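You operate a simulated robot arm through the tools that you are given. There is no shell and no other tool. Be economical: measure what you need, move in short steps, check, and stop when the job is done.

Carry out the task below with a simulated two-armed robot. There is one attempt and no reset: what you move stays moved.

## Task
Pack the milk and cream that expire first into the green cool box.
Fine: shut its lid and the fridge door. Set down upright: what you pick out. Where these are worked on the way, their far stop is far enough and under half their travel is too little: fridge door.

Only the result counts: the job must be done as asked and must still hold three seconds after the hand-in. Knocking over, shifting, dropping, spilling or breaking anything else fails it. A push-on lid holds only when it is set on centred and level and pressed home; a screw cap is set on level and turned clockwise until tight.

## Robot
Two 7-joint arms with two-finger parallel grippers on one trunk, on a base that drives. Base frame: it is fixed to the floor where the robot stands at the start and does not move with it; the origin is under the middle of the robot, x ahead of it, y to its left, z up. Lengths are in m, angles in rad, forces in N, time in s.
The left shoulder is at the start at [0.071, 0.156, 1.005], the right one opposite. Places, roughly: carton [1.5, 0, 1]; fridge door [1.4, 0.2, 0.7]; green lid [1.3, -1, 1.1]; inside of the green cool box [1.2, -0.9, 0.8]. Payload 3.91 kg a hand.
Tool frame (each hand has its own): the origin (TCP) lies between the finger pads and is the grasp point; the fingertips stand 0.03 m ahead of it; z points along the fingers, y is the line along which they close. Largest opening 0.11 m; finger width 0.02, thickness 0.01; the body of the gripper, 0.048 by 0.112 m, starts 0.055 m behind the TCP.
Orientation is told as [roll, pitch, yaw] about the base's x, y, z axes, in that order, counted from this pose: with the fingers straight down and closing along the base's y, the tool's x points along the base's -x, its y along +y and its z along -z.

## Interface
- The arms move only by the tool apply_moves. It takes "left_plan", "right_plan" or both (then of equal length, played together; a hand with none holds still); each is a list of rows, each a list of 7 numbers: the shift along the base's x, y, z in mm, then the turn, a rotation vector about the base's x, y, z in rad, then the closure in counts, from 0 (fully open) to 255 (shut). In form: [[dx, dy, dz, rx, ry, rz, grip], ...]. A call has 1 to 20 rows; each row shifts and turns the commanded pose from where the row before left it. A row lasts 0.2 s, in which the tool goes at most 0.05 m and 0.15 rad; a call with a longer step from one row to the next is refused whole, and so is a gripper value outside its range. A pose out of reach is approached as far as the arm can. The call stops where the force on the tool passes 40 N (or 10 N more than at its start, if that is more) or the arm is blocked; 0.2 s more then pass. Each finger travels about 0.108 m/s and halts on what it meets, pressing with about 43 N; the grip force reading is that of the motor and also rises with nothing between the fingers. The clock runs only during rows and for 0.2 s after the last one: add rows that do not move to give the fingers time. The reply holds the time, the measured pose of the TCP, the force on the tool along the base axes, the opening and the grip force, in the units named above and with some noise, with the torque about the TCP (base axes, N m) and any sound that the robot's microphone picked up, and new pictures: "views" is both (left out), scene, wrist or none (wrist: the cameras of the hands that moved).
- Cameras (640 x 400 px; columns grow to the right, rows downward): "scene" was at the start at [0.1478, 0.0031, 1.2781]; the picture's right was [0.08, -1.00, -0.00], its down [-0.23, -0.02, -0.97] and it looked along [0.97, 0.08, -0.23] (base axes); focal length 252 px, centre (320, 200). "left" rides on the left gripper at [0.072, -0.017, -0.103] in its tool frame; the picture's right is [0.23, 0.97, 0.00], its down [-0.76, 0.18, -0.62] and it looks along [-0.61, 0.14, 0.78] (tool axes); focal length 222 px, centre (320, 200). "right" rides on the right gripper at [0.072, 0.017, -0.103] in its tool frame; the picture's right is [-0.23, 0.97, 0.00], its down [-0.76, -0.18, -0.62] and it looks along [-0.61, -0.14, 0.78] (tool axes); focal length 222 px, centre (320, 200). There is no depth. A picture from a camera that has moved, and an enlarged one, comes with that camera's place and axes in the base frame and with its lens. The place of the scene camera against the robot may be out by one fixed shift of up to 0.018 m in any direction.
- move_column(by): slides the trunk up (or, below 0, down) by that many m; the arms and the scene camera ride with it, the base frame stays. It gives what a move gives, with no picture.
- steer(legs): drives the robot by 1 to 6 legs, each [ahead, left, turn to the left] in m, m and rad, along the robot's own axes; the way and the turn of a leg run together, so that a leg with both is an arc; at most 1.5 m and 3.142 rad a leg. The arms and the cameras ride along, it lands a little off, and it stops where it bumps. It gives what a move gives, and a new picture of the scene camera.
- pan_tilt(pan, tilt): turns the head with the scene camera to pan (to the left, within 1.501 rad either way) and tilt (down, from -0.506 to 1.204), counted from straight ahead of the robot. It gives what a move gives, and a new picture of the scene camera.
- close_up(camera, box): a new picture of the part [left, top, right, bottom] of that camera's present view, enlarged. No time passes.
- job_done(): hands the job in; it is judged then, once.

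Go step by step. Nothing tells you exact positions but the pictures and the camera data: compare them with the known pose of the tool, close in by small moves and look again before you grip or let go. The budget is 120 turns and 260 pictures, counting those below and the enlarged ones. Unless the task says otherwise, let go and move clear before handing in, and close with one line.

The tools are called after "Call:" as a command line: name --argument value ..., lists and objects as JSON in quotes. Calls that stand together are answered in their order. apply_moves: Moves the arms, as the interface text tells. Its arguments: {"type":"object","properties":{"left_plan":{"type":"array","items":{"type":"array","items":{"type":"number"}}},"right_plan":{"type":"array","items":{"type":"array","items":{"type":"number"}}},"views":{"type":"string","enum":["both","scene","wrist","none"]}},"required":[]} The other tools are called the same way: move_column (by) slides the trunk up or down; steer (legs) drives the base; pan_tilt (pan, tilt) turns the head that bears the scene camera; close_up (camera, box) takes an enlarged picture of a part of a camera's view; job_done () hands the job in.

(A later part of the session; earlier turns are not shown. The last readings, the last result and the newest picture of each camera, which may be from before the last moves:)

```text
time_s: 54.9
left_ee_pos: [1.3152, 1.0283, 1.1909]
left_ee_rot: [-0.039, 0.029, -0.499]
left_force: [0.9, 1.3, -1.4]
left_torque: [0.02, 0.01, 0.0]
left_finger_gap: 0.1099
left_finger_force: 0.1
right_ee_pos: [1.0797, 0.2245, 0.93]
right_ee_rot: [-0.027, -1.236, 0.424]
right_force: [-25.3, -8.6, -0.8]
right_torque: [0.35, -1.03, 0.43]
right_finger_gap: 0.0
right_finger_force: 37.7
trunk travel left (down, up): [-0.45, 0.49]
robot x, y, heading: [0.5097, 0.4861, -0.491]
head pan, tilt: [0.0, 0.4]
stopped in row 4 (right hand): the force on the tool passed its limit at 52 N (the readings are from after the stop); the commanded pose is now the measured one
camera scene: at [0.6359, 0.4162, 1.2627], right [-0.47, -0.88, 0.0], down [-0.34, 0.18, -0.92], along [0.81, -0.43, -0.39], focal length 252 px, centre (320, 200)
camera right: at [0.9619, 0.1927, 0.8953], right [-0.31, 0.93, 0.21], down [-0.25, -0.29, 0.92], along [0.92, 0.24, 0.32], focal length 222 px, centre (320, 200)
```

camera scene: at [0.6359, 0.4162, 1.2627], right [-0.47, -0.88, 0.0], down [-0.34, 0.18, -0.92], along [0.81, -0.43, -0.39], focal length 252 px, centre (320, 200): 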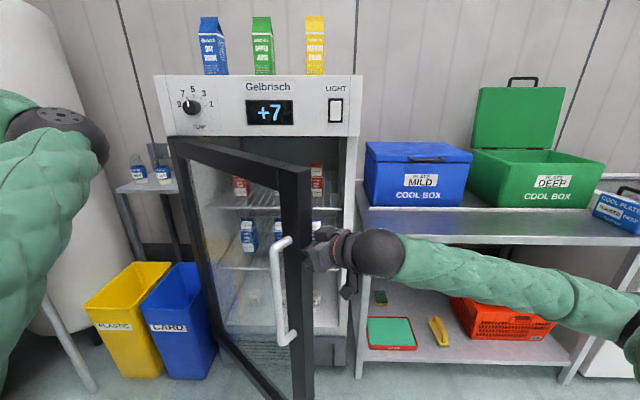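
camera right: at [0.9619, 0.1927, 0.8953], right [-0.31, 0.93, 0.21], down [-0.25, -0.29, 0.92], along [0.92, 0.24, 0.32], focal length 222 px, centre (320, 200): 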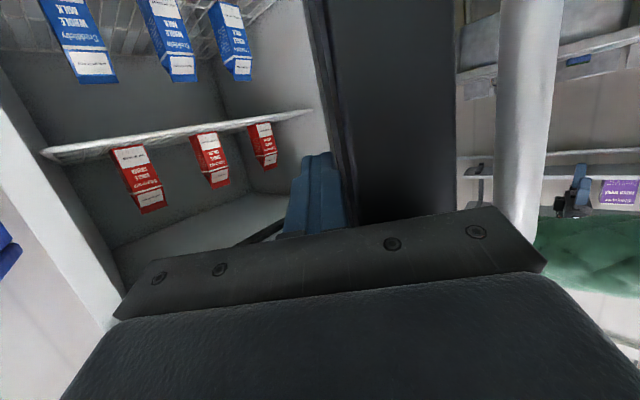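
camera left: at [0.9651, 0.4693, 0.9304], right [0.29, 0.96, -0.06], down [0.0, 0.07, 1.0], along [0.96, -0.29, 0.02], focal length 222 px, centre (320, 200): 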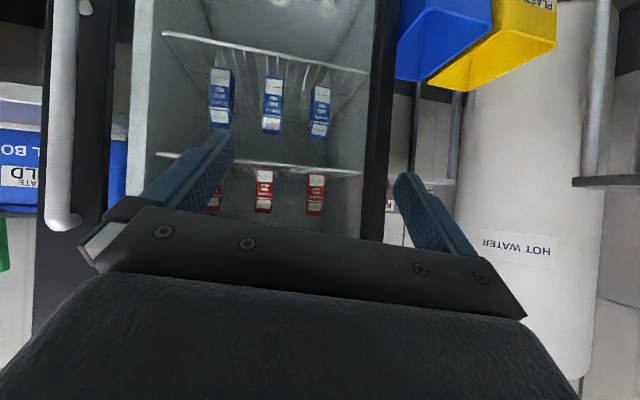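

Call:
apply_moves --right_plan '[[-14, -5, 0, 0, 0, 0, 255], [-4, -20, 0, 0, 0, 0, 255], [26.5, -14, 0, 0, 0, 0, 255], [26.5, -14, 0, 0, 0, 0, 255], [26.5, -14, 0, 0, 0, 0, 255], [26.5, -14, 0, 0, 0, 0, 255], [26.5, -14, 0, 0, 0, 0, 255], [12, 28, 0, 0, 0, 0, 255], [12, 28, 0, 0, 0, 0, 255], [12, 28, 0, 0, 0, 0, 255], [12, 28, 0, 0, 0, 0, 255], [10, 28, 0, 0, 0, 0, 255], [8, 28, 0, 0, 0, 0, 255], [6, 28, 0, 0, 0, 0, 255]]'

```text
time_s: 57.9
left_ee_pos: [1.316, 1.0312, 1.1893]
left_ee_rot: [-0.038, 0.029, -0.498]
left_force: [0.0, -0.9, -0.1]
left_torque: [-0.01, -0.01, -0.02]
left_finger_gap: 0.1102
left_finger_force: 0.1
right_ee_pos: [1.2689, 0.3273, 0.9289]
right_ee_rot: [-0.026, -1.238, 0.424]
right_force: [0.4, 0.2, 0.4]
right_torque: [-0.02, 0.03, 0.01]
right_finger_gap: 0.0
right_finger_force: 37.6
trunk travel left (down, up): [-0.45, 0.49]
robot x, y, heading: [0.5068, 0.4888, -0.488]
head pan, tilt: [0.0, 0.4]
camera scene: at [0.6384, 0.4173, 1.2624], right [-0.47, -0.88, 0.0], down [-0.34, 0.18, -0.92], along [0.81, -0.43, -0.39], focal length 252 px, centre (320, 200)
camera right: at [1.1509, 0.2952, 0.8942], right [-0.31, 0.93, 0.21], down [-0.25, -0.29, 0.93], along [0.92, 0.24, 0.32], focal length 222 px, centre (320, 200)
```

scene: 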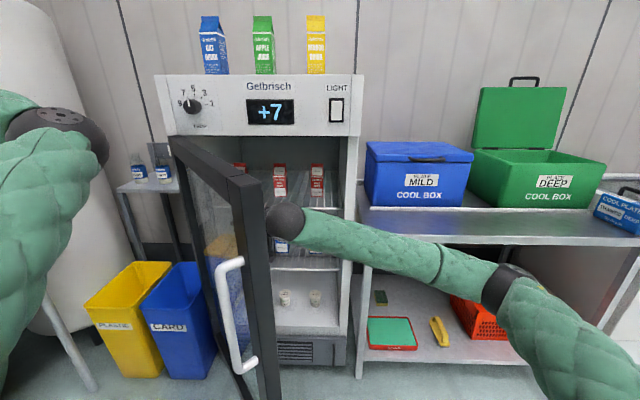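
right: 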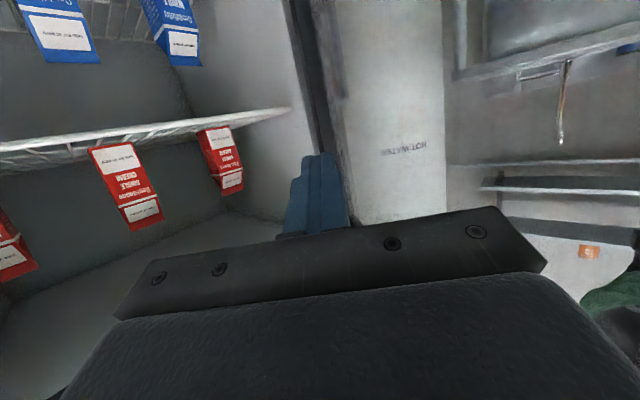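

Call:
apply_moves --right_plan '[[6, 28, 0, 0, 0, 0, 255], [6, 28, 0, 0, 0, 0, 255], [6, 28, 0, 0, 0, 0, 255], [6, 28, 0, 0, 0, 0, 255], [6, 28, 0, 0, 0, 0, 255], [6, 28, 0, 0, 0, 0, 255]]' --views "scene"

```text
time_s: 59.2
left_ee_pos: [1.3166, 1.0288, 1.1882]
left_ee_rot: [-0.039, 0.03, -0.497]
left_force: [0.1, 0.0, 0.1]
left_torque: [-0.06, 0.01, 0.01]
left_finger_gap: 0.11
left_finger_force: 0.0
right_ee_pos: [1.2995, 0.4624, 0.929]
right_ee_rot: [-0.03, -1.236, 0.421]
right_force: [-0.9, -0.4, 1.2]
right_torque: [-0.02, 0.06, -0.05]
right_finger_gap: 0.0002
right_finger_force: 37.3
trunk travel left (down, up): [-0.45, 0.49]
robot x, y, heading: [0.5078, 0.4894, -0.491]
head pan, tilt: [0.0, 0.4]
stopped in row 6 (right hand): the force on the tool passed its limit at 148 N (the readings are from after the stop); the commanded pose is now the measured one
camera scene: at [0.6373, 0.4162, 1.2626], right [-0.47, -0.88, 0.0], down [-0.34, 0.18, -0.92], along [0.81, -0.43, -0.39], focal length 252 px, centre (320, 200)
```

scene: 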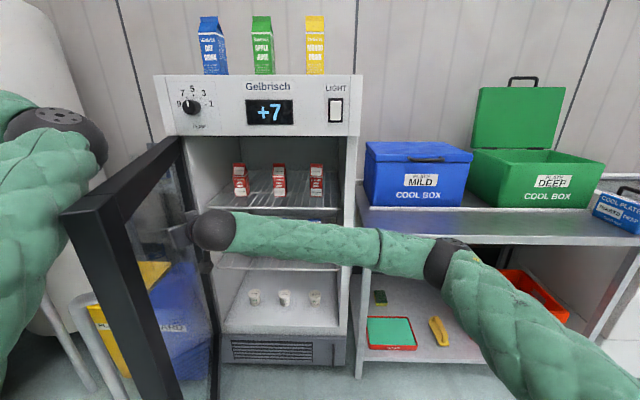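

The door stands fully open. I bring the right hand back in front of the fridge, pointing straight in, and look at the cartons.

Call:
apply_moves --right_plan '[[-24.8, -25.3, 0, 0, 0, -0.114, 255], [-24.8, -25.3, 0, 0, 0, -0.114, 255], [-24.8, -25.3, 0, 0, 0, -0.114, 255], [-24.8, -25.3, 0, 0, 0, -0.114, 255], [-24.8, -25.3, 0, 0, 0, -0.114, 255], [-24.8, -25.3, 0, 0, 0, -0.114, 100], [-24.8, -25.3, 0, 0, 0, -0.114, 0], [-24.8, -25.3, 0, 0, 0, -0.114, 0], [0, 0, 0, 0, 0, 0, 0]]'

```text
time_s: 61.2
left_ee_pos: [1.3177, 1.0306, 1.1892]
left_ee_rot: [-0.04, 0.03, -0.494]
left_force: [0.9, -0.1, -0.7]
left_torque: [0.0, 0.01, 0.01]
left_finger_gap: 0.1101
left_finger_force: 0.2
right_ee_pos: [1.1016, 0.2601, 0.9275]
right_ee_rot: [-0.031, -1.235, -0.49]
right_force: [-0.6, -0.1, 0.0]
right_torque: [-0.01, -0.03, -0.04]
right_finger_gap: 0.1102
right_finger_force: 0.1
trunk travel left (down, up): [-0.45, 0.49]
robot x, y, heading: [0.5071, 0.4917, -0.487]
head pan, tilt: [0.0, 0.4]
camera scene: at [0.6384, 0.4166, 1.2623], right [-0.47, -0.88, 0.0], down [-0.34, 0.18, -0.92], along [0.81, -0.43, -0.39], focal length 252 px, centre (320, 200)
camera right: at [1.0037, 0.3345, 0.8918], right [0.55, 0.81, 0.2], down [-0.38, 0.02, 0.93], along [0.75, -0.59, 0.32], focal length 222 px, centre (320, 200)
```

scene: 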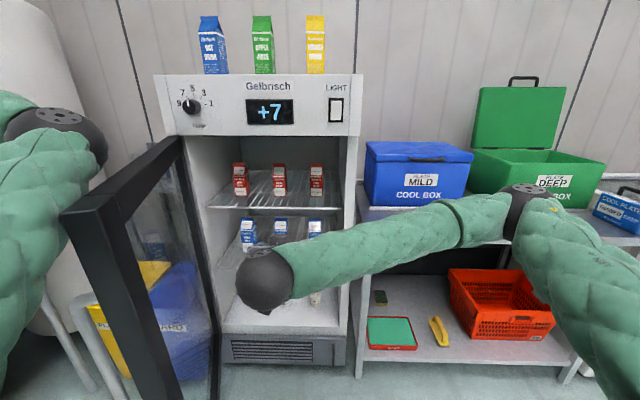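
right: 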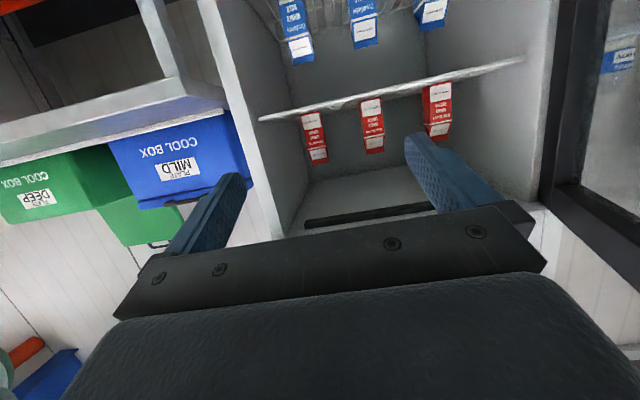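

Call:
close_up --camera "scene" --box '[180, 130, 370, 250]'

Call:
close_up --camera "right" --box '[240, 0, 560, 200]'

```text
3.33 times, centred on (275, 190) of scene
camera zoom: at [0.6384, 0.4166, 1.2623], right [-0.47, -0.88, 0.0], down [-0.34, 0.18, -0.92], along [0.81, -0.43, -0.39], focal length 842 px, centre (470, 233)
```

zoom: 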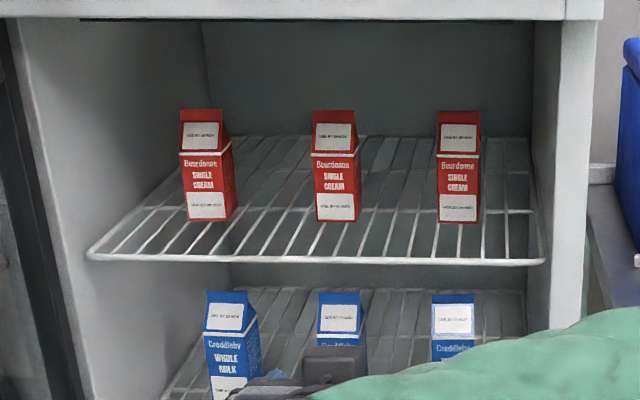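

```text
2.00 times, centred on (400, 100) of right
camera zoom: at [1.0037, 0.3345, 0.8918], right [0.55, 0.81, 0.2], down [-0.38, 0.02, 0.93], along [0.75, -0.59, 0.32], focal length 444 px, centre (160, 400)
```

zoom: 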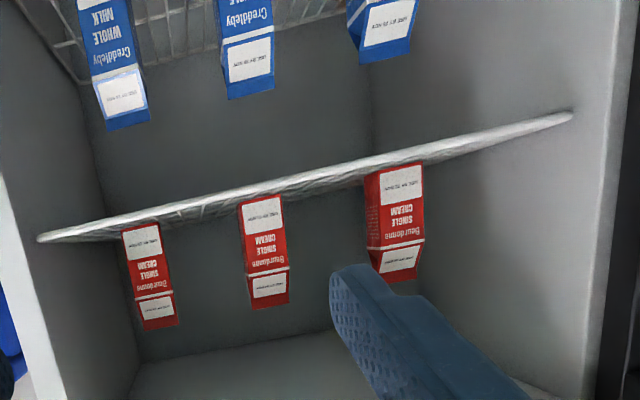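

The cartons are at about cream (1.645, 0.248, shelf 0.87) and milk (1.507, -0.022, shelf 0.587). First I tuck the left arm back, as its elbow stands by the door's edge.

Call:
apply_moves --left_plan '[[-34, 18, 0, 0, 0, 0, 0], [-34, 18, 0, 0, 0, 0, 0], [-34, 18, 0, 0, 0, 0, 0], [-34, 18, 0, 0, 0, 0, 0], [-34, 18, 0, 0, 0, 0, 0], [-34, 18, 0, 0, 0, 0, 0], [-34, 18, 0, 0, 0, 0, 0], [-34, 18, 0, 0, 0, 0, 0], [0, 0, 0, 0, 0, 0, 0]]' --views "scene"

Call:
pan_tilt --pan 0.7 --tilt 0.5

```text
time_s: 63.2
left_ee_pos: [1.0441, 1.1747, 1.1905]
left_ee_rot: [-0.039, 0.029, -0.496]
left_force: [0.8, -0.5, -0.2]
left_torque: [0.0, -0.01, -0.04]
left_finger_gap: 0.1101
left_finger_force: 0.2
right_ee_pos: [1.1015, 0.2611, 0.9257]
right_ee_rot: [-0.031, -1.234, -0.491]
right_force: [0.3, 0.7, -0.6]
right_torque: [0.0, -0.01, 0.0]
right_finger_gap: 0.1101
right_finger_force: 0.0
trunk travel left (down, up): [-0.45, 0.49]
robot x, y, heading: [0.5086, 0.4891, -0.488]
head pan, tilt: [0.0, 0.4]
camera scene: at [0.6386, 0.4162, 1.2623], right [-0.47, -0.88, 0.0], down [-0.34, 0.18, -0.92], along [0.81, -0.43, -0.39], focal length 252 px, centre (320, 200)
```

scene: 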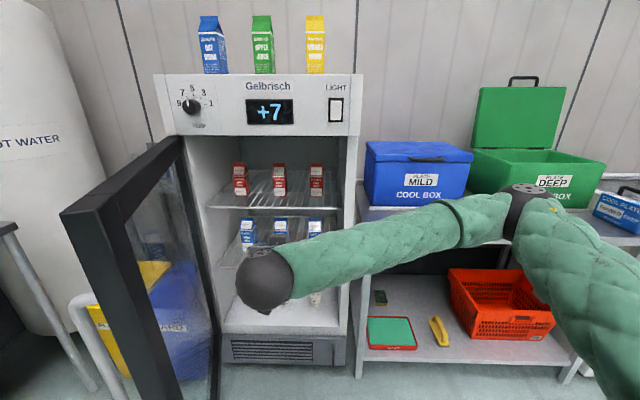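

```text
time_s: 64.2
left_ee_pos: [1.0438, 1.1743, 1.1903]
left_ee_rot: [-0.039, 0.03, -0.495]
left_force: [-0.3, 0.4, 0.6]
left_torque: [0.0, 0.0, 0.0]
left_finger_gap: 0.1099
left_finger_force: 0.0
right_ee_pos: [1.1013, 0.2597, 0.9275]
right_ee_rot: [-0.031, -1.234, -0.49]
right_force: [-0.4, -0.4, -0.3]
right_torque: [0.05, 0.02, -0.02]
right_finger_gap: 0.1098
right_finger_force: 0.1
trunk travel left (down, up): [-0.45, 0.49]
robot x, y, heading: [0.5089, 0.4872, -0.489]
head pan, tilt: [0.7, 0.499]
camera scene: at [0.6452, 0.4791, 1.2533], right [0.21, -0.98, 0.0], down [-0.47, -0.1, -0.88], along [0.86, 0.18, -0.48], focal length 252 px, centre (320, 200)
```

scene: 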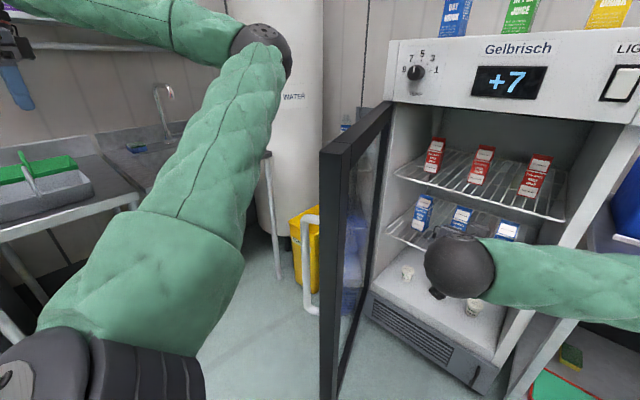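

Call:
steer --legs '[[0.15, 0.1, 0]]'

```text
time_s: 65.7
left_ee_pos: [1.223, 1.1951, 1.1889]
left_ee_rot: [-0.039, 0.029, -0.496]
left_force: [1.1, 0.3, 0.2]
left_torque: [0.0, 0.01, -0.02]
left_finger_gap: 0.1101
left_finger_force: 0.1
right_ee_pos: [1.2807, 0.281, 0.9261]
right_ee_rot: [-0.035, -1.233, -0.487]
right_force: [-0.3, 0.8, -0.5]
right_torque: [0.0, 0.0, -0.02]
right_finger_gap: 0.1101
right_finger_force: 0.0
trunk travel left (down, up): [-0.45, 0.49]
robot x, y, heading: [0.6897, 0.5105, -0.489]
head pan, tilt: [0.7, 0.499]
camera scene: at [0.825, 0.4995, 1.2531], right [0.21, -0.98, 0.0], down [-0.47, -0.1, -0.88], along [0.86, 0.18, -0.48], focal length 252 px, centre (320, 200)
```

scene: 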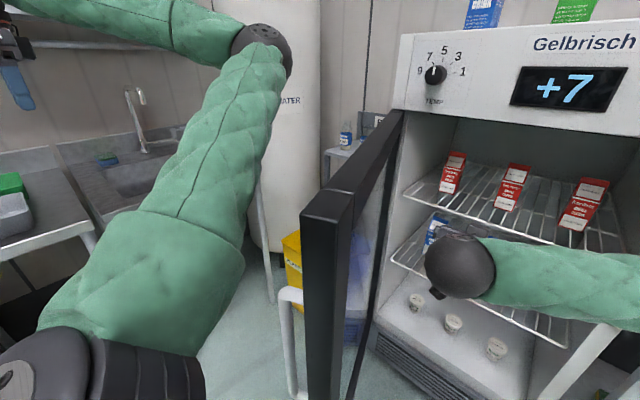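

Call:
apply_moves --right_plan '[[40.5, 5.2, 3, 0.0127, 0.0238, 0, 0], [40.5, 5.2, 3, 0.0127, 0.0238, 0, 0], [40.5, 5.2, 3, 0.0127, 0.0238, 0, 0], [40.5, 5.2, 3, 0.0127, 0.0238, 0, 0], [40.5, 5.2, 3, 0.0127, 0.0238, 0, 0], [40.5, 5.2, 3, 0.0127, 0.0238, 0, 0], [0, 0, 0, 0, 0, 0, 0]]'

```text
time_s: 67.3
left_ee_pos: [1.221, 1.1954, 1.1902]
left_ee_rot: [-0.038, 0.029, -0.496]
left_force: [-0.5, 0.7, 0.0]
left_torque: [-0.02, 0.01, 0.02]
left_finger_gap: 0.1098
left_finger_force: 0.1
right_ee_pos: [1.5232, 0.3125, 0.946]
right_ee_rot: [-0.028, -1.073, -0.492]
right_force: [-0.5, 0.1, 0.3]
right_torque: [-0.02, 0.02, 0.01]
right_finger_gap: 0.1101
right_finger_force: 0.2
trunk travel left (down, up): [-0.45, 0.49]
robot x, y, heading: [0.6855, 0.5092, -0.488]
head pan, tilt: [0.7, 0.499]
camera scene: at [0.823, 0.4989, 1.2534], right [0.21, -0.98, 0.0], down [-0.47, -0.1, -0.88], along [0.86, 0.18, -0.48], focal length 252 px, centre (320, 200)
camera right: at [1.4218, 0.3894, 0.9315], right [0.58, 0.8, 0.19], down [-0.24, -0.05, 0.97], along [0.78, -0.6, 0.16], focal length 222 px, centre (320, 200)
```

scene: 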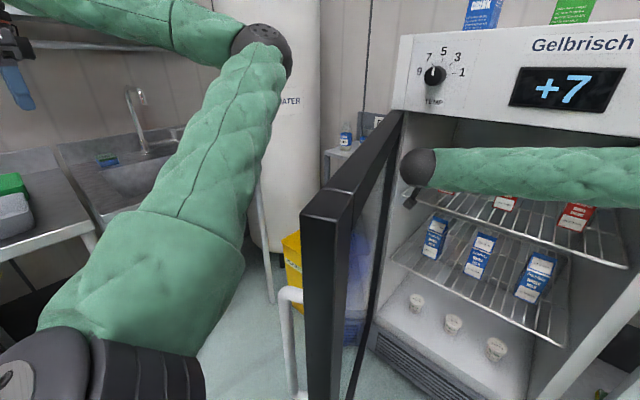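
right: 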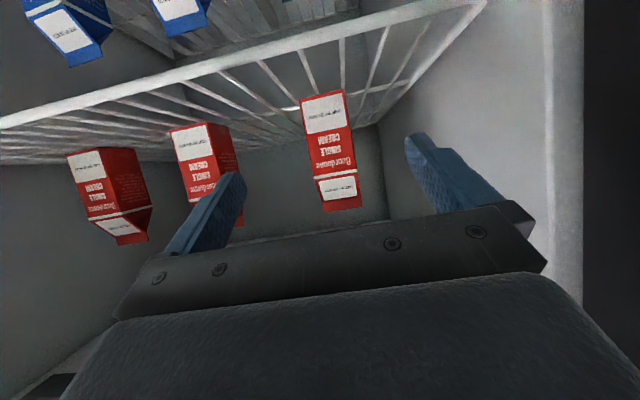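

Call:
apply_moves --right_plan '[[28.2, -15.1, -5, 0, 0, 0, 0], [28.2, -15.1, -5, 0, 0, 0, 0], [28.2, -15.1, -5, 0, 0, 0, 0], [28.2, -15.1, -5, 0, 0, 0, 0], [28.2, -15.1, -4, 0, 0, 0, 0], [0, 0, 0, 0, 0, 0, 0]]' --views "wrist"

```text
time_s: 68.7
left_ee_pos: [1.2213, 1.1942, 1.1899]
left_ee_rot: [-0.039, 0.03, -0.495]
left_force: [0.1, -0.1, -0.9]
left_torque: [-0.01, -0.02, -0.01]
left_finger_gap: 0.11
left_finger_force: 0.1
right_ee_pos: [1.6629, 0.2373, 0.92]
right_ee_rot: [-0.03, -1.072, -0.491]
right_force: [0.1, 0.1, 0.2]
right_torque: [-0.02, 0.02, 0.01]
right_finger_gap: 0.11
right_finger_force: 0.0
trunk travel left (down, up): [-0.45, 0.49]
robot x, y, heading: [0.6849, 0.5087, -0.486]
head pan, tilt: [0.7, 0.499]
camera right: at [1.562, 0.313, 0.9064], right [0.58, 0.8, 0.19], down [-0.24, -0.05, 0.97], along [0.78, -0.6, 0.16], focal length 222 px, centre (320, 200)
```

right: 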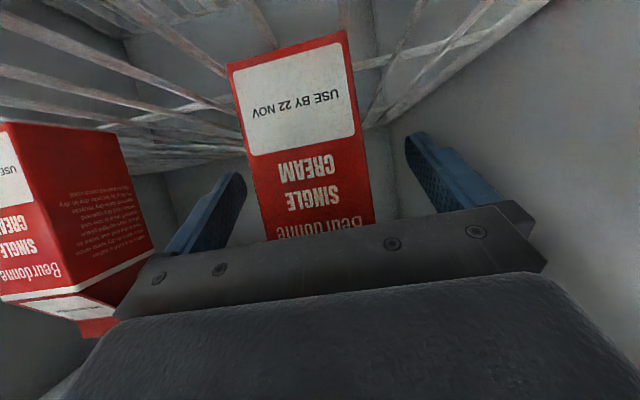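

Call:
apply_moves --right_plan '[[0, 0, 0, 0, 0, 0, 120], [0, 0, 0, 0, 0, 0, 160], [0, 0, 0, 0, 0, 0, 200], [0, 0, 0, 0, 0, 0, 255], [0, 0, 0, 0, 0, 0, 255]]' --views "wrist"

```text
time_s: 69.9
left_ee_pos: [1.2217, 1.195, 1.1903]
left_ee_rot: [-0.039, 0.029, -0.497]
left_force: [0.3, -1.3, 0.4]
left_torque: [0.02, 0.01, 0.02]
left_finger_gap: 0.11
left_finger_force: 0.0
right_ee_pos: [1.6635, 0.2363, 0.9214]
right_ee_rot: [-0.028, -1.074, -0.491]
right_force: [1.3, 0.6, 0.9]
right_torque: [0.08, -0.18, 0.03]
right_finger_gap: 0.0516
right_finger_force: 43.0
trunk travel left (down, up): [-0.45, 0.49]
robot x, y, heading: [0.6844, 0.5101, -0.49]
head pan, tilt: [0.7, 0.499]
camera right: at [1.5621, 0.3133, 0.9062], right [0.58, 0.8, 0.19], down [-0.24, -0.05, 0.97], along [0.78, -0.6, 0.16], focal length 222 px, centre (320, 200)
```

right: 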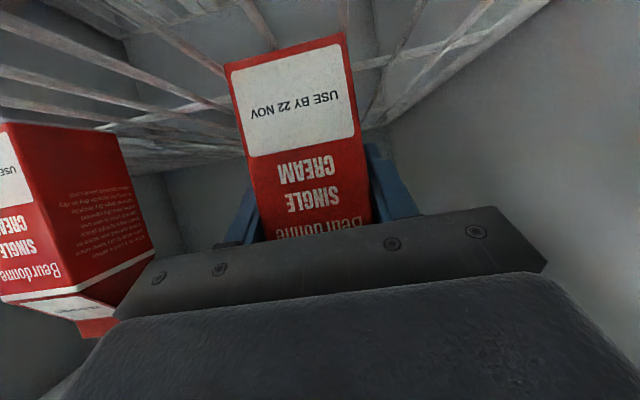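

Call:
apply_moves --right_plan '[[0, 0, 15, 0, 0, 0, 255], [0, 0, 20, 0, 0, 0, 255], [-24, 12.8, 5, 0, 0, 0, 255], [-28.2, 15.1, 0, 0, 0, 0, 255], [-28.2, 15.1, 0, 0, 0, 0, 255], [-28.2, 15.1, 0, 0, 0, 0, 255], [-30, 15.1, 0, 0, 0, 0, 255], [-30, 10, 0, 0, 0, 0, 255], [-30, 10, 0, 0, 0, 0, 255], [-30, 10, 0, 0, 0, 0, 255], [-30, 10, 0, 0, 0, 0, 255], [0, 0, 0, 0, 0, 0, 255]]'

```text
time_s: 72.5
left_ee_pos: [1.2226, 1.1946, 1.1889]
left_ee_rot: [-0.041, 0.03, -0.493]
left_force: [0.1, -0.2, 0.2]
left_torque: [0.01, -0.01, 0.01]
left_finger_gap: 0.1104
left_finger_force: 0.1
right_ee_pos: [1.4069, 0.3488, 0.9601]
right_ee_rot: [-0.029, -1.071, -0.491]
right_force: [0.6, 0.9, -3.2]
right_torque: [-0.01, 0.0, 0.0]
right_finger_gap: 0.0516
right_finger_force: 43.0
trunk travel left (down, up): [-0.45, 0.49]
robot x, y, heading: [0.6812, 0.5092, -0.487]
head pan, tilt: [0.7, 0.499]
camera scene: at [0.8241, 0.4993, 1.2532], right [0.21, -0.98, 0.0], down [-0.47, -0.1, -0.88], along [0.86, 0.18, -0.48], focal length 252 px, centre (320, 200)
camera right: at [1.3058, 0.425, 0.9452], right [0.58, 0.8, 0.19], down [-0.24, -0.05, 0.97], along [0.78, -0.6, 0.16], focal length 222 px, centre (320, 200)
```

scene: 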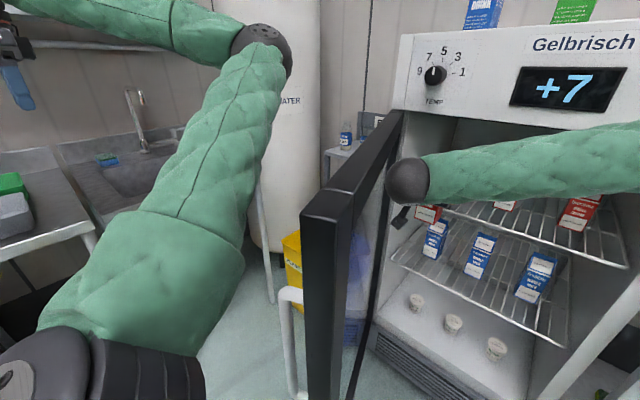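
right: 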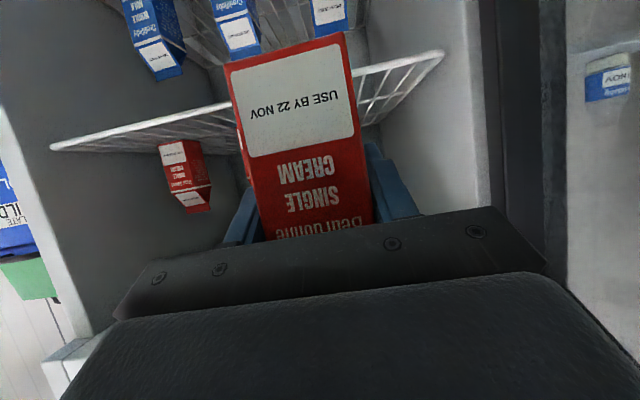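

Call:
steer --legs '[[-0.35, 0, 0], [0, -0.6, 0]]'

Call:
pan_tilt --pan -0.1 --tilt 0.4

```text
time_s: 77.8
left_ee_pos: [0.6345, 0.8344, 1.1905]
left_ee_rot: [-0.039, 0.031, -0.497]
left_force: [0.2, 0.3, -0.8]
left_torque: [0.0, 0.0, 0.01]
left_finger_gap: 0.1099
left_finger_force: 0.1
right_ee_pos: [0.8177, -0.0127, 0.9598]
right_ee_rot: [-0.028, -1.074, -0.494]
right_force: [0.2, -0.5, -3.0]
right_torque: [0.01, 0.03, 0.02]
right_finger_gap: 0.0521
right_finger_force: 42.5
trunk travel left (down, up): [-0.45, 0.49]
robot x, y, heading: [0.0978, 0.1499, -0.489]
head pan, tilt: [0.7, 0.499]
camera scene: at [0.2339, 0.1395, 1.2533], right [0.21, -0.98, 0.0], down [-0.47, -0.1, -0.88], along [0.86, 0.18, -0.48], focal length 252 px, centre (320, 200)
```

scene: 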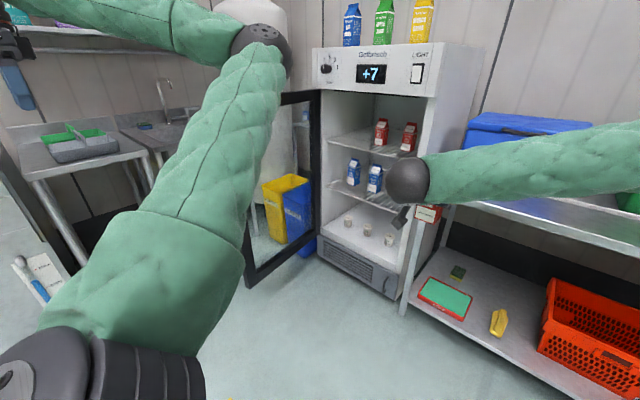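

```text
time_s: 78.9
left_ee_pos: [0.6343, 0.8353, 1.19]
left_ee_rot: [-0.039, 0.03, -0.498]
left_force: [-0.4, 0.6, -0.4]
left_torque: [-0.03, 0.01, 0.0]
left_finger_gap: 0.1097
left_finger_force: 0.0
right_ee_pos: [0.8168, -0.0116, 0.959]
right_ee_rot: [-0.029, -1.073, -0.492]
right_force: [-0.1, -0.3, -3.0]
right_torque: [0.0, -0.04, 0.01]
right_finger_gap: 0.0517
right_finger_force: 43.0
trunk travel left (down, up): [-0.45, 0.49]
robot x, y, heading: [0.0961, 0.1466, -0.495]
head pan, tilt: [-0.099, 0.4]
camera scene: at [0.2222, 0.0698, 1.2624], right [-0.56, -0.83, 0.0], down [-0.32, 0.22, -0.92], along [0.76, -0.51, -0.39], focal length 252 px, centre (320, 200)
```

scene: 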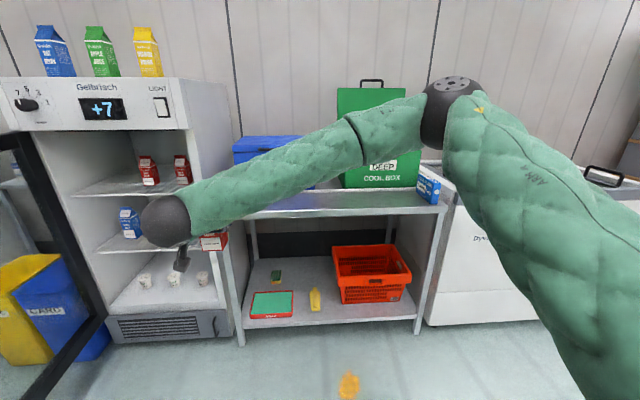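

Call:
steer --legs '[[0.48, -0.155, 0]]'

Call:
pan_tilt --pan -0.2 --tilt 0.6

```text
time_s: 81.8
left_ee_pos: [0.9842, 0.4704, 1.1899]
left_ee_rot: [-0.038, 0.03, -0.503]
left_force: [-1.0, -0.2, -0.2]
left_torque: [-0.01, -0.01, 0.03]
left_finger_gap: 0.11
left_finger_force: 0.0
right_ee_pos: [1.1627, -0.3785, 0.9597]
right_ee_rot: [-0.03, -1.072, -0.498]
right_force: [0.4, 0.0, -3.3]
right_torque: [-0.01, -0.03, 0.0]
right_finger_gap: 0.0516
right_finger_force: 43.1
trunk travel left (down, up): [-0.45, 0.49]
robot x, y, heading: [0.4427, -0.213, -0.497]
head pan, tilt: [-0.099, 0.4]
camera scene: at [0.5682, -0.2931, 1.2623], right [-0.56, -0.83, 0.0], down [-0.32, 0.22, -0.92], along [0.76, -0.52, -0.39], focal length 252 px, centre (320, 200)
```

scene: 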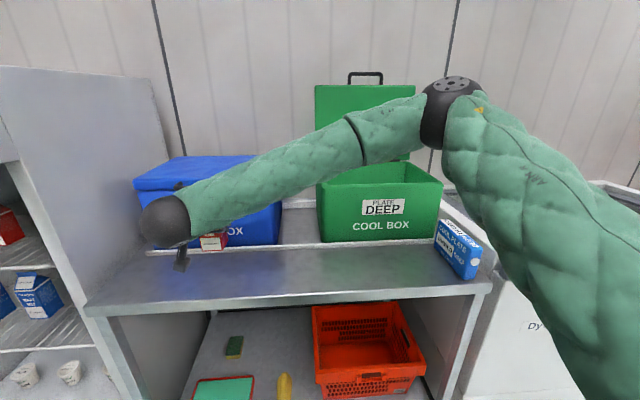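

```text
time_s: 82.6
left_ee_pos: [0.9833, 0.4701, 1.1905]
left_ee_rot: [-0.036, 0.029, -0.505]
left_force: [0.3, -0.8, -0.5]
left_torque: [0.01, 0.05, 0.04]
left_finger_gap: 0.11
left_finger_force: 0.2
right_ee_pos: [1.1624, -0.3775, 0.9613]
right_ee_rot: [-0.03, -1.072, -0.498]
right_force: [-0.1, -0.7, -2.3]
right_torque: [-0.01, 0.0, 0.03]
right_finger_gap: 0.0519
right_finger_force: 42.8
trunk travel left (down, up): [-0.45, 0.49]
robot x, y, heading: [0.4401, -0.2125, -0.497]
head pan, tilt: [-0.201, 0.6]
camera scene: at [0.5587, -0.2972, 1.2443], right [-0.64, -0.77, 0.0], down [-0.43, 0.36, -0.83], along [0.63, -0.53, -0.56], focal length 252 px, centre (320, 200)
```

scene: 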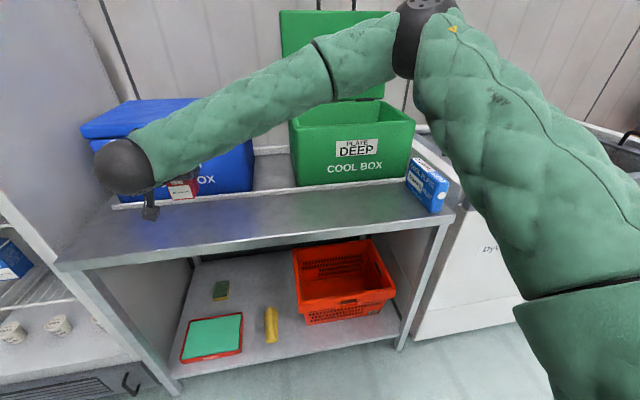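

Call:
apply_moves --right_plan '[[-10.2, -32, -16, 0, 0, 0, 255], [-10.2, -32, -16, 0, 0, 0, 255], [-10.2, -32, -16, 0, 0, 0, 255], [-10.2, -32, -16, 0, 0, 0, 255], [-10.2, -32, -16, 0, 0, 0, 255], [0, 0, 0, 0, 0, 0, 255]]'

```text
time_s: 84.0
left_ee_pos: [0.9844, 0.4723, 1.1895]
left_ee_rot: [-0.041, 0.031, -0.502]
left_force: [0.1, -0.7, -0.2]
left_torque: [0.0, 0.03, 0.0]
left_finger_gap: 0.1099
left_finger_force: 0.1
right_ee_pos: [1.1106, -0.537, 0.8791]
right_ee_rot: [-0.032, -1.073, -0.496]
right_force: [0.2, 0.1, -2.9]
right_torque: [-0.03, -0.06, 0.01]
right_finger_gap: 0.0518
right_finger_force: 43.4
trunk travel left (down, up): [-0.45, 0.49]
robot x, y, heading: [0.4429, -0.2111, -0.495]
head pan, tilt: [-0.201, 0.6]
camera scene: at [0.5589, -0.2965, 1.2442], right [-0.64, -0.77, 0.0], down [-0.43, 0.36, -0.82], along [0.63, -0.53, -0.57], focal length 252 px, centre (320, 200)
camera right: at [1.0113, -0.4596, 0.8647], right [0.58, 0.79, 0.18], down [-0.24, -0.05, 0.97], along [0.78, -0.61, 0.16], focal length 222 px, centre (320, 200)
```

scene: 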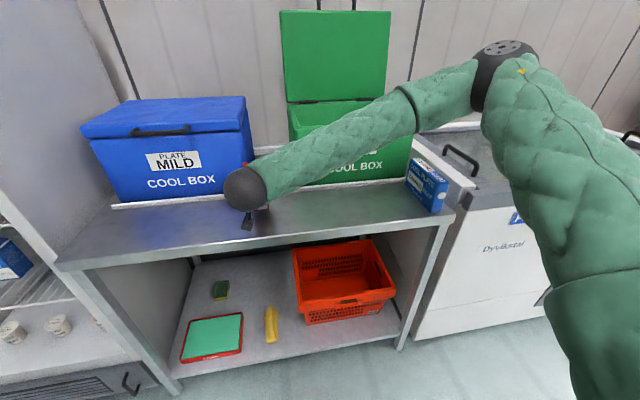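
right: 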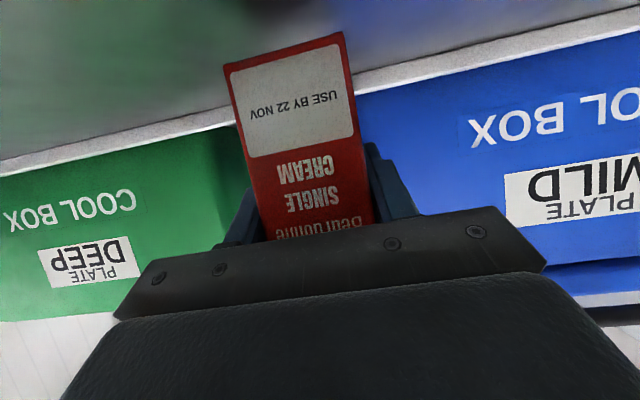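

Call:
apply_moves --right_plan '[[0, 0, -8, 0, 0, 0, 255], [0, 0, -8, 0, 0, 0, 255], [0, 0, -6, 0, 0, 0, 255], [0, 0, 0, 0, 0, 0, 255]]' --views "none"

Call:
apply_moves --right_plan '[[0, 0, -4, 0, 0, 0, 255], [0, 0, 0, 0, 0, 0, 255]]' --views "none"

Call:
apply_moves --right_plan '[[0, 0, -4, 0, 0, 0, 255], [0, 0, 0, 0, 0, 0, 255]]' --views "wrist"

```text
time_s: 85.0
left_ee_pos: [0.9836, 0.4708, 1.1903]
left_ee_rot: [-0.039, 0.028, -0.505]
left_force: [0.4, 0.2, 0.2]
left_torque: [0.02, 0.0, 0.04]
left_finger_gap: 0.1101
left_finger_force: 0.1
right_ee_pos: [1.1102, -0.5379, 0.8617]
right_ee_rot: [-0.027, -1.076, -0.501]
right_force: [3.3, -2.7, 18.0]
right_torque: [0.54, 0.04, -0.09]
right_finger_gap: 0.0518
right_finger_force: 43.2
trunk travel left (down, up): [-0.45, 0.49]
robot x, y, heading: [0.4411, -0.21, -0.498]
head pan, tilt: [-0.201, 0.6]
```

```text
time_s: 85.5
left_ee_pos: [0.9842, 0.471, 1.1905]
left_ee_rot: [-0.039, 0.028, -0.503]
left_force: [0.0, 0.1, -0.1]
left_torque: [-0.01, 0.01, 0.01]
left_finger_gap: 0.1098
left_finger_force: 0.0
right_ee_pos: [1.1104, -0.5371, 0.8614]
right_ee_rot: [-0.022, -1.082, -0.506]
right_force: [-1.7, 1.6, 16.4]
right_torque: [0.83, 0.39, 0.04]
right_finger_gap: 0.0516
right_finger_force: 43.2
trunk travel left (down, up): [-0.45, 0.49]
robot x, y, heading: [0.4426, -0.2107, -0.502]
head pan, tilt: [-0.201, 0.6]
stopped in row 2 (right hand): the force on the tool passed its limit at 40 N (the readings are from after the stop); the commanded pose is now the measured one
```

```text
time_s: 86.1
left_ee_pos: [0.9835, 0.4698, 1.1901]
left_ee_rot: [-0.039, 0.03, -0.504]
left_force: [-0.8, -0.4, -0.2]
left_torque: [0.03, -0.05, 0.0]
left_finger_gap: 0.1097
left_finger_force: 0.0
right_ee_pos: [1.1125, -0.5374, 0.8593]
right_ee_rot: [-0.016, -1.088, -0.513]
right_force: [-1.9, 1.7, 16.7]
right_torque: [0.67, 0.43, 0.08]
right_finger_gap: 0.0517
right_finger_force: 42.8
trunk travel left (down, up): [-0.45, 0.49]
robot x, y, heading: [0.4427, -0.2081, -0.5]
head pan, tilt: [-0.201, 0.6]
stopped in row 2 (right hand): the force on the tool passed its limit at 40 N (the readings are from after the stop); the commanded pose is now the measured one
camera right: at [1.0127, -0.4597, 0.8425], right [0.58, 0.79, 0.19], down [-0.26, -0.05, 0.97], along [0.77, -0.61, 0.17], focal length 222 px, centre (320, 200)
```

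right: 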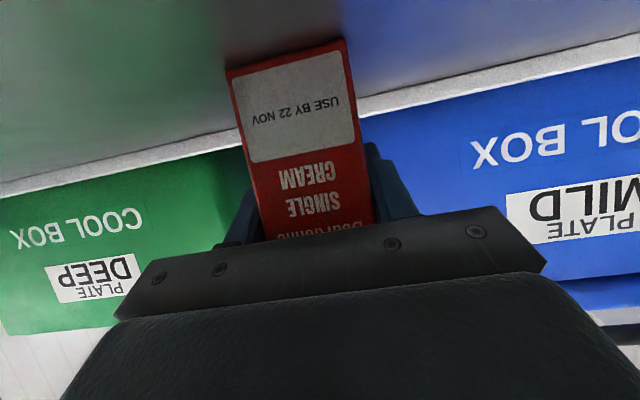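

Call:
apply_moves --right_plan '[[0, 0, 2, 0, 0, 0, 255], [0, 0, 0, 0, 0, 0, 120], [0, 0, 0, 0, 0, 0, 60], [0, 0, 0, 0, 0, 0, 0], [0, 0, 0, 0, 0, 0, 0], [-26, 14, 15, 0, 0, 0, 0], [-26, 14, 15, 0, 0, 0, 0], [-26, 14, 15, 0, 0, 0, 0], [-26, 14, 15, 0, 0, 0, 0], [-26, 14, 15, 0, 0, 0, 0], [0, 0, 0, 0, 0, 0, 0]]'

```text
time_s: 88.5
left_ee_pos: [0.985, 0.4709, 1.1906]
left_ee_rot: [-0.039, 0.029, -0.504]
left_force: [0.2, 0.2, -0.6]
left_torque: [-0.01, 0.02, 0.02]
left_finger_gap: 0.1097
left_finger_force: 0.1
right_ee_pos: [0.982, -0.4679, 0.9342]
right_ee_rot: [-0.019, -1.085, -0.51]
right_force: [-0.4, 0.3, 0.0]
right_torque: [-0.01, 0.0, 0.01]
right_finger_gap: 0.1097
right_finger_force: 0.2
trunk travel left (down, up): [-0.45, 0.49]
robot x, y, heading: [0.4414, -0.2113, -0.495]
head pan, tilt: [-0.201, 0.6]
camera scene: at [0.5589, -0.2977, 1.2441], right [-0.64, -0.77, 0.0], down [-0.43, 0.36, -0.82], along [0.63, -0.53, -0.57], focal length 252 px, centre (320, 200)
camera right: at [0.8826, -0.3907, 0.9184], right [0.58, 0.79, 0.19], down [-0.25, -0.05, 0.97], along [0.77, -0.61, 0.17], focal length 222 px, centre (320, 200)
```

scene: 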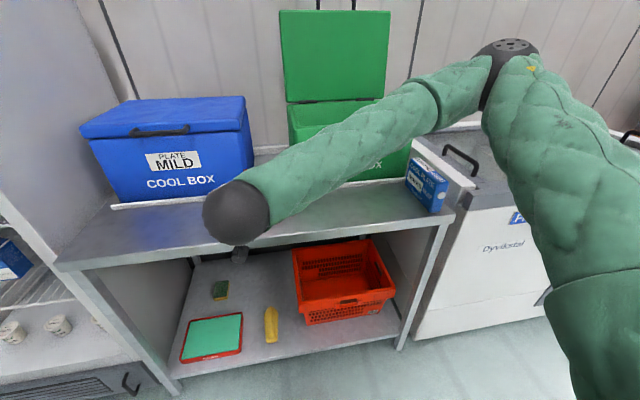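
right: 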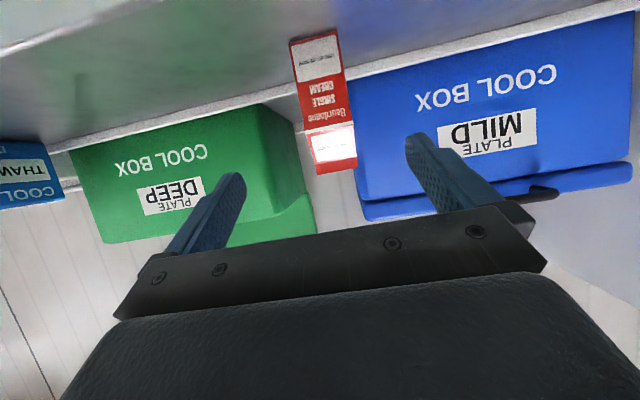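

Cream stands upright on the bench strip. Next I tuck the left arm further back and go for the milk.

Call:
apply_moves --left_plan '[[-39.6, 6.4, 0, 0, 0, 0, 0], [-39.6, 6.4, 0, 0, 0, 0, 0], [-39.6, 6.4, 0, 0, 0, 0, 0], [-39.6, 6.4, 0, 0, 0, 0, 0], [-39.6, 6.4, 0, 0, 0, 0, 0], [-39.6, 6.4, 0, 0, 0, 0, 0], [-39.6, 6.4, 0, 0, 0, 0, 0], [-39.6, 6.4, 0, 0, 0, 0, 0]]' --views "none"

Call:
steer --legs '[[-0.33, 0, 0], [0, 0.72, 0]]'

Call:
pan_tilt --pan 0.3 --tilt 0.5

```text
time_s: 90.3
left_ee_pos: [0.6655, 0.5204, 1.1885]
left_ee_rot: [-0.039, 0.027, -0.505]
left_force: [-1.0, -0.1, 0.2]
left_torque: [0.04, -0.03, 0.03]
left_finger_gap: 0.11
left_finger_force: 0.0
right_ee_pos: [0.9821, -0.4683, 0.9351]
right_ee_rot: [-0.021, -1.087, -0.511]
right_force: [0.3, 0.8, -0.7]
right_torque: [0.04, -0.03, -0.01]
right_finger_gap: 0.1099
right_finger_force: 0.1
trunk travel left (down, up): [-0.45, 0.49]
robot x, y, heading: [0.4431, -0.2114, -0.503]
head pan, tilt: [-0.201, 0.6]
```

```text
time_s: 96.1
left_ee_pos: [0.7107, 1.3234, 1.1887]
left_ee_rot: [-0.041, 0.029, -0.498]
left_force: [0.0, 1.0, -0.9]
left_torque: [-0.01, 0.04, 0.01]
left_finger_gap: 0.11
left_finger_force: 0.0
right_ee_pos: [1.0291, 0.3386, 0.9351]
right_ee_rot: [-0.021, -1.084, -0.504]
right_force: [0.0, 0.5, 0.7]
right_torque: [-0.05, -0.01, -0.02]
right_finger_gap: 0.1097
right_finger_force: 0.0
trunk travel left (down, up): [-0.45, 0.49]
robot x, y, heading: [0.491, 0.5899, -0.496]
head pan, tilt: [-0.201, 0.6]
camera scene: at [0.6059, 0.5057, 1.2442], right [-0.64, -0.77, 0.0], down [-0.44, 0.36, -0.82], along [0.63, -0.53, -0.57], focal length 252 px, centre (320, 200)
```

scene: 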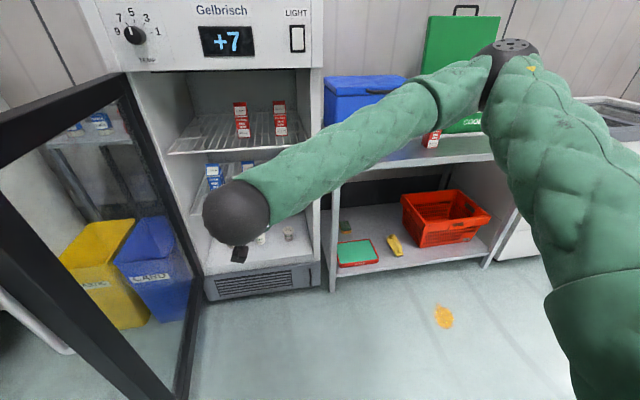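

```text
time_s: 97.0
left_ee_pos: [0.7089, 1.323, 1.1878]
left_ee_rot: [-0.038, 0.031, -0.5]
left_force: [0.3, 0.2, -0.2]
left_torque: [0.02, 0.0, -0.05]
left_finger_gap: 0.1101
left_finger_force: 0.0
right_ee_pos: [1.031, 0.3378, 0.9348]
right_ee_rot: [-0.019, -1.084, -0.504]
right_force: [-0.1, 0.2, 0.6]
right_torque: [0.01, 0.02, -0.04]
right_finger_gap: 0.1102
right_finger_force: 0.0
trunk travel left (down, up): [-0.45, 0.49]
robot x, y, heading: [0.4893, 0.5894, -0.49]
head pan, tilt: [0.3, 0.499]
camera scene: at [0.627, 0.5442, 1.2533], right [-0.19, -0.98, 0.0], down [-0.47, 0.09, -0.88], along [0.86, -0.17, -0.48], focal length 252 px, centre (320, 200)
```

scene: 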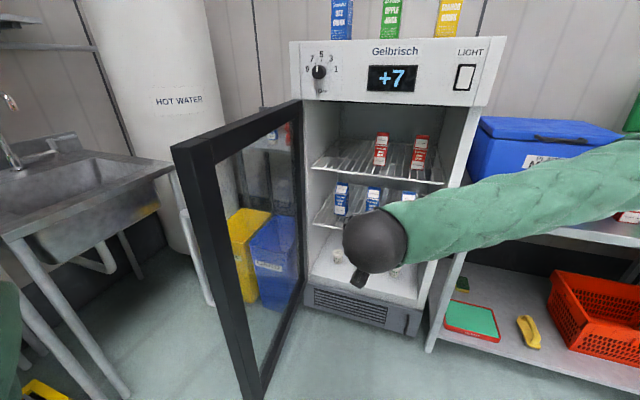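

Call:
move_column --by -0.24

Call:
steer --legs '[[0.2, 0, 0]]'

```text
time_s: 99.5
left_ee_pos: [0.7095, 1.3237, 0.9489]
left_ee_rot: [-0.039, 0.028, -0.499]
left_force: [-0.2, -0.6, 0.6]
left_torque: [0.01, 0.02, -0.03]
left_finger_gap: 0.1098
left_finger_force: 0.1
right_ee_pos: [1.0292, 0.337, 0.6936]
right_ee_rot: [-0.019, -1.082, -0.505]
right_force: [0.6, -0.1, 0.0]
right_torque: [0.02, 0.0, -0.04]
right_finger_gap: 0.1099
right_finger_force: 0.1
trunk travel left (down, up): [-0.21, 0.73]
robot x, y, heading: [0.4896, 0.5887, -0.494]
head pan, tilt: [0.3, 0.499]
```

```text
time_s: 101.2
left_ee_pos: [0.8747, 1.2337, 0.9457]
left_ee_rot: [-0.043, 0.022, -0.493]
left_force: [-0.4, 0.3, 0.4]
left_torque: [-0.02, -0.02, 0.03]
left_finger_gap: 0.1101
left_finger_force: 0.1
right_ee_pos: [1.2022, 0.2477, 0.6958]
right_ee_rot: [-0.018, -1.085, -0.497]
right_force: [-0.4, -0.2, 0.2]
right_torque: [0.0, 0.0, -0.01]
right_finger_gap: 0.1101
right_finger_force: 0.1
trunk travel left (down, up): [-0.21, 0.73]
robot x, y, heading: [0.6632, 0.4961, -0.49]
head pan, tilt: [0.3, 0.499]
stopped in leg 1: the robot was blocked; the commanded pose is now the measured one
camera scene: at [0.7972, 0.4535, 1.0138], right [-0.19, -0.98, 0.0], down [-0.47, 0.09, -0.88], along [0.86, -0.16, -0.48], focal length 252 px, centre (320, 200)
```

scene: 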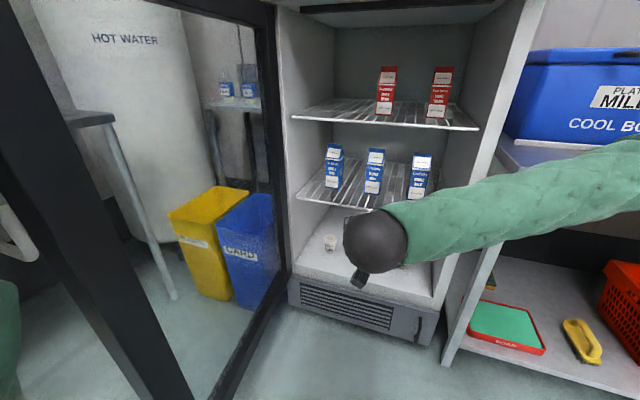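

Call:
steer --legs '[[-0.025, 0, 0]]'

Call:
apply_moves --right_plan '[[28.5, -30.5, -2, 0, 0, 0, 0], [28.5, -30.5, -2, 0, 0, 0, 0], [28.5, -30.5, -2, 0, 0, 0, 0], [28.5, -30.5, -2, 0, 0, 0, 0], [28.5, -30.5, -2, 0, 0, 0, 0], [28.5, -30.5, -2, 0, 0, 0, 0], [28.5, -30.5, -2, 0, 0, 0, 0], [0, 0, 0, 0, 0, 0, 0]]'

```text
time_s: 102.0
left_ee_pos: [0.856, 1.2455, 0.9472]
left_ee_rot: [-0.043, 0.025, -0.493]
left_force: [-0.7, -0.5, -0.3]
left_torque: [-0.01, -0.03, 0.02]
left_finger_gap: 0.1104
left_finger_force: 0.0
right_ee_pos: [1.1807, 0.2576, 0.6943]
right_ee_rot: [-0.02, -1.087, -0.499]
right_force: [0.0, -0.2, -0.7]
right_torque: [0.03, 0.03, 0.03]
right_finger_gap: 0.1102
right_finger_force: 0.0
trunk travel left (down, up): [-0.21, 0.73]
robot x, y, heading: [0.6389, 0.5103, -0.486]
head pan, tilt: [0.3, 0.499]
camera scene: at [0.7768, 0.4643, 1.0135], right [-0.19, -0.98, 0.0], down [-0.47, 0.09, -0.88], along [0.86, -0.16, -0.48], focal length 252 px, centre (320, 200)
```

scene: 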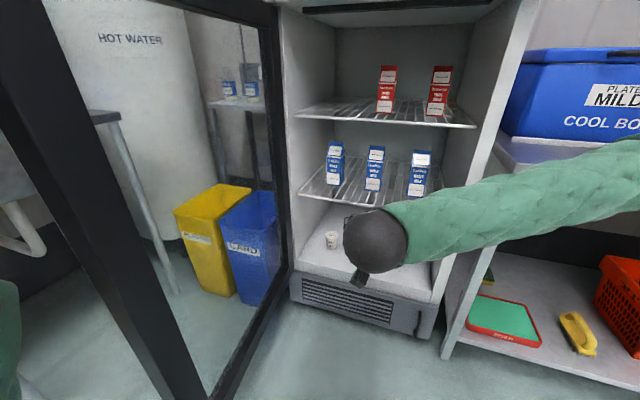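

```text
time_s: 103.8
left_ee_pos: [0.8556, 1.2434, 0.9463]
left_ee_rot: [-0.042, 0.025, -0.492]
left_force: [-0.2, 0.7, -0.1]
left_torque: [0.04, -0.03, 0.0]
left_finger_gap: 0.1098
left_finger_force: 0.0
right_ee_pos: [1.382, 0.0439, 0.6827]
right_ee_rot: [-0.02, -1.086, -0.498]
right_force: [-0.8, -0.3, -0.4]
right_torque: [0.01, -0.04, 0.02]
right_finger_gap: 0.1098
right_finger_force: 0.1
trunk travel left (down, up): [-0.21, 0.73]
robot x, y, heading: [0.6387, 0.5087, -0.49]
head pan, tilt: [0.3, 0.499]
camera scene: at [0.7774, 0.4637, 1.0133], right [-0.19, -0.98, 0.0], down [-0.47, 0.09, -0.88], along [0.86, -0.16, -0.48], focal length 252 px, centre (320, 200)
camera right: at [1.2814, 0.1199, 0.6661], right [0.57, 0.8, 0.19], down [-0.25, -0.05, 0.97], along [0.78, -0.6, 0.17], focal length 222 px, centre (320, 200)
```

scene: 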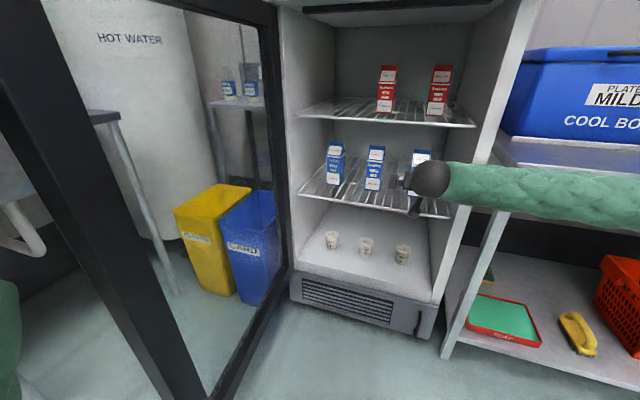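
right: 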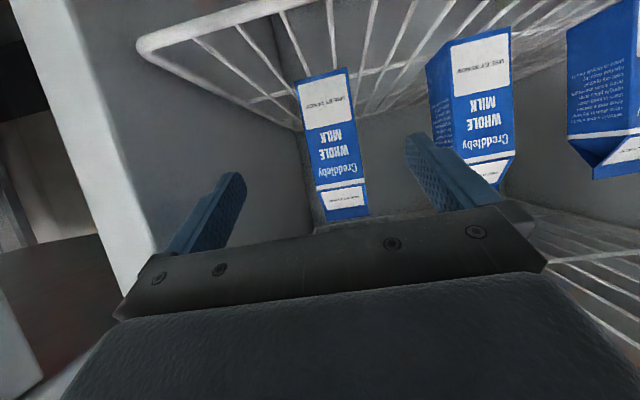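

Call:
apply_moves --right_plan '[[29.5, -15.5, -5, 0, 0, 0, 0], [29.5, -15.5, -5, 0, 0, 0, 0], [29.5, -15.5, -5, 0, 0, 0, 0], [29.5, -15.5, -5, 0, 0, 0, 0], [29, -15, -5, 0, 0, 0, 0], [0, 0, 0, 0, 0, 0, 0]]' --views "wrist"

```text
time_s: 105.2
left_ee_pos: [0.8533, 1.2449, 0.9455]
left_ee_rot: [-0.041, 0.022, -0.492]
left_force: [0.3, 0.0, 0.3]
left_torque: [-0.01, -0.01, 0.02]
left_finger_gap: 0.1098
left_finger_force: 0.1
right_ee_pos: [1.5258, -0.0303, 0.6562]
right_ee_rot: [-0.019, -1.086, -0.498]
right_force: [-0.4, 1.3, 0.6]
right_torque: [-0.01, -0.06, 0.02]
right_finger_gap: 0.11
right_finger_force: 0.1
trunk travel left (down, up): [-0.21, 0.73]
robot x, y, heading: [0.6376, 0.5087, -0.49]
head pan, tilt: [0.3, 0.499]
camera right: at [1.4257, 0.0456, 0.6409], right [0.57, 0.8, 0.19], down [-0.25, -0.05, 0.97], along [0.78, -0.6, 0.17], focal length 222 px, centre (320, 200)
```

right: 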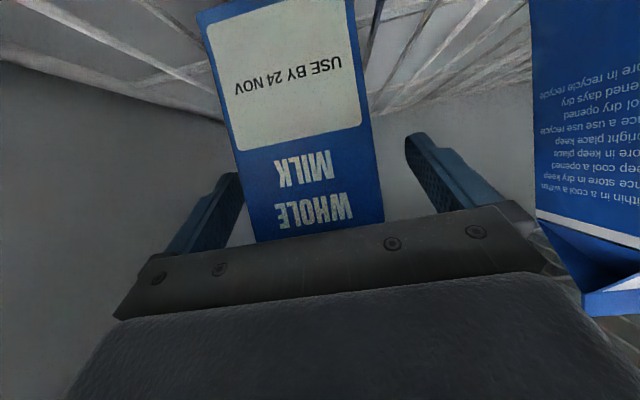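

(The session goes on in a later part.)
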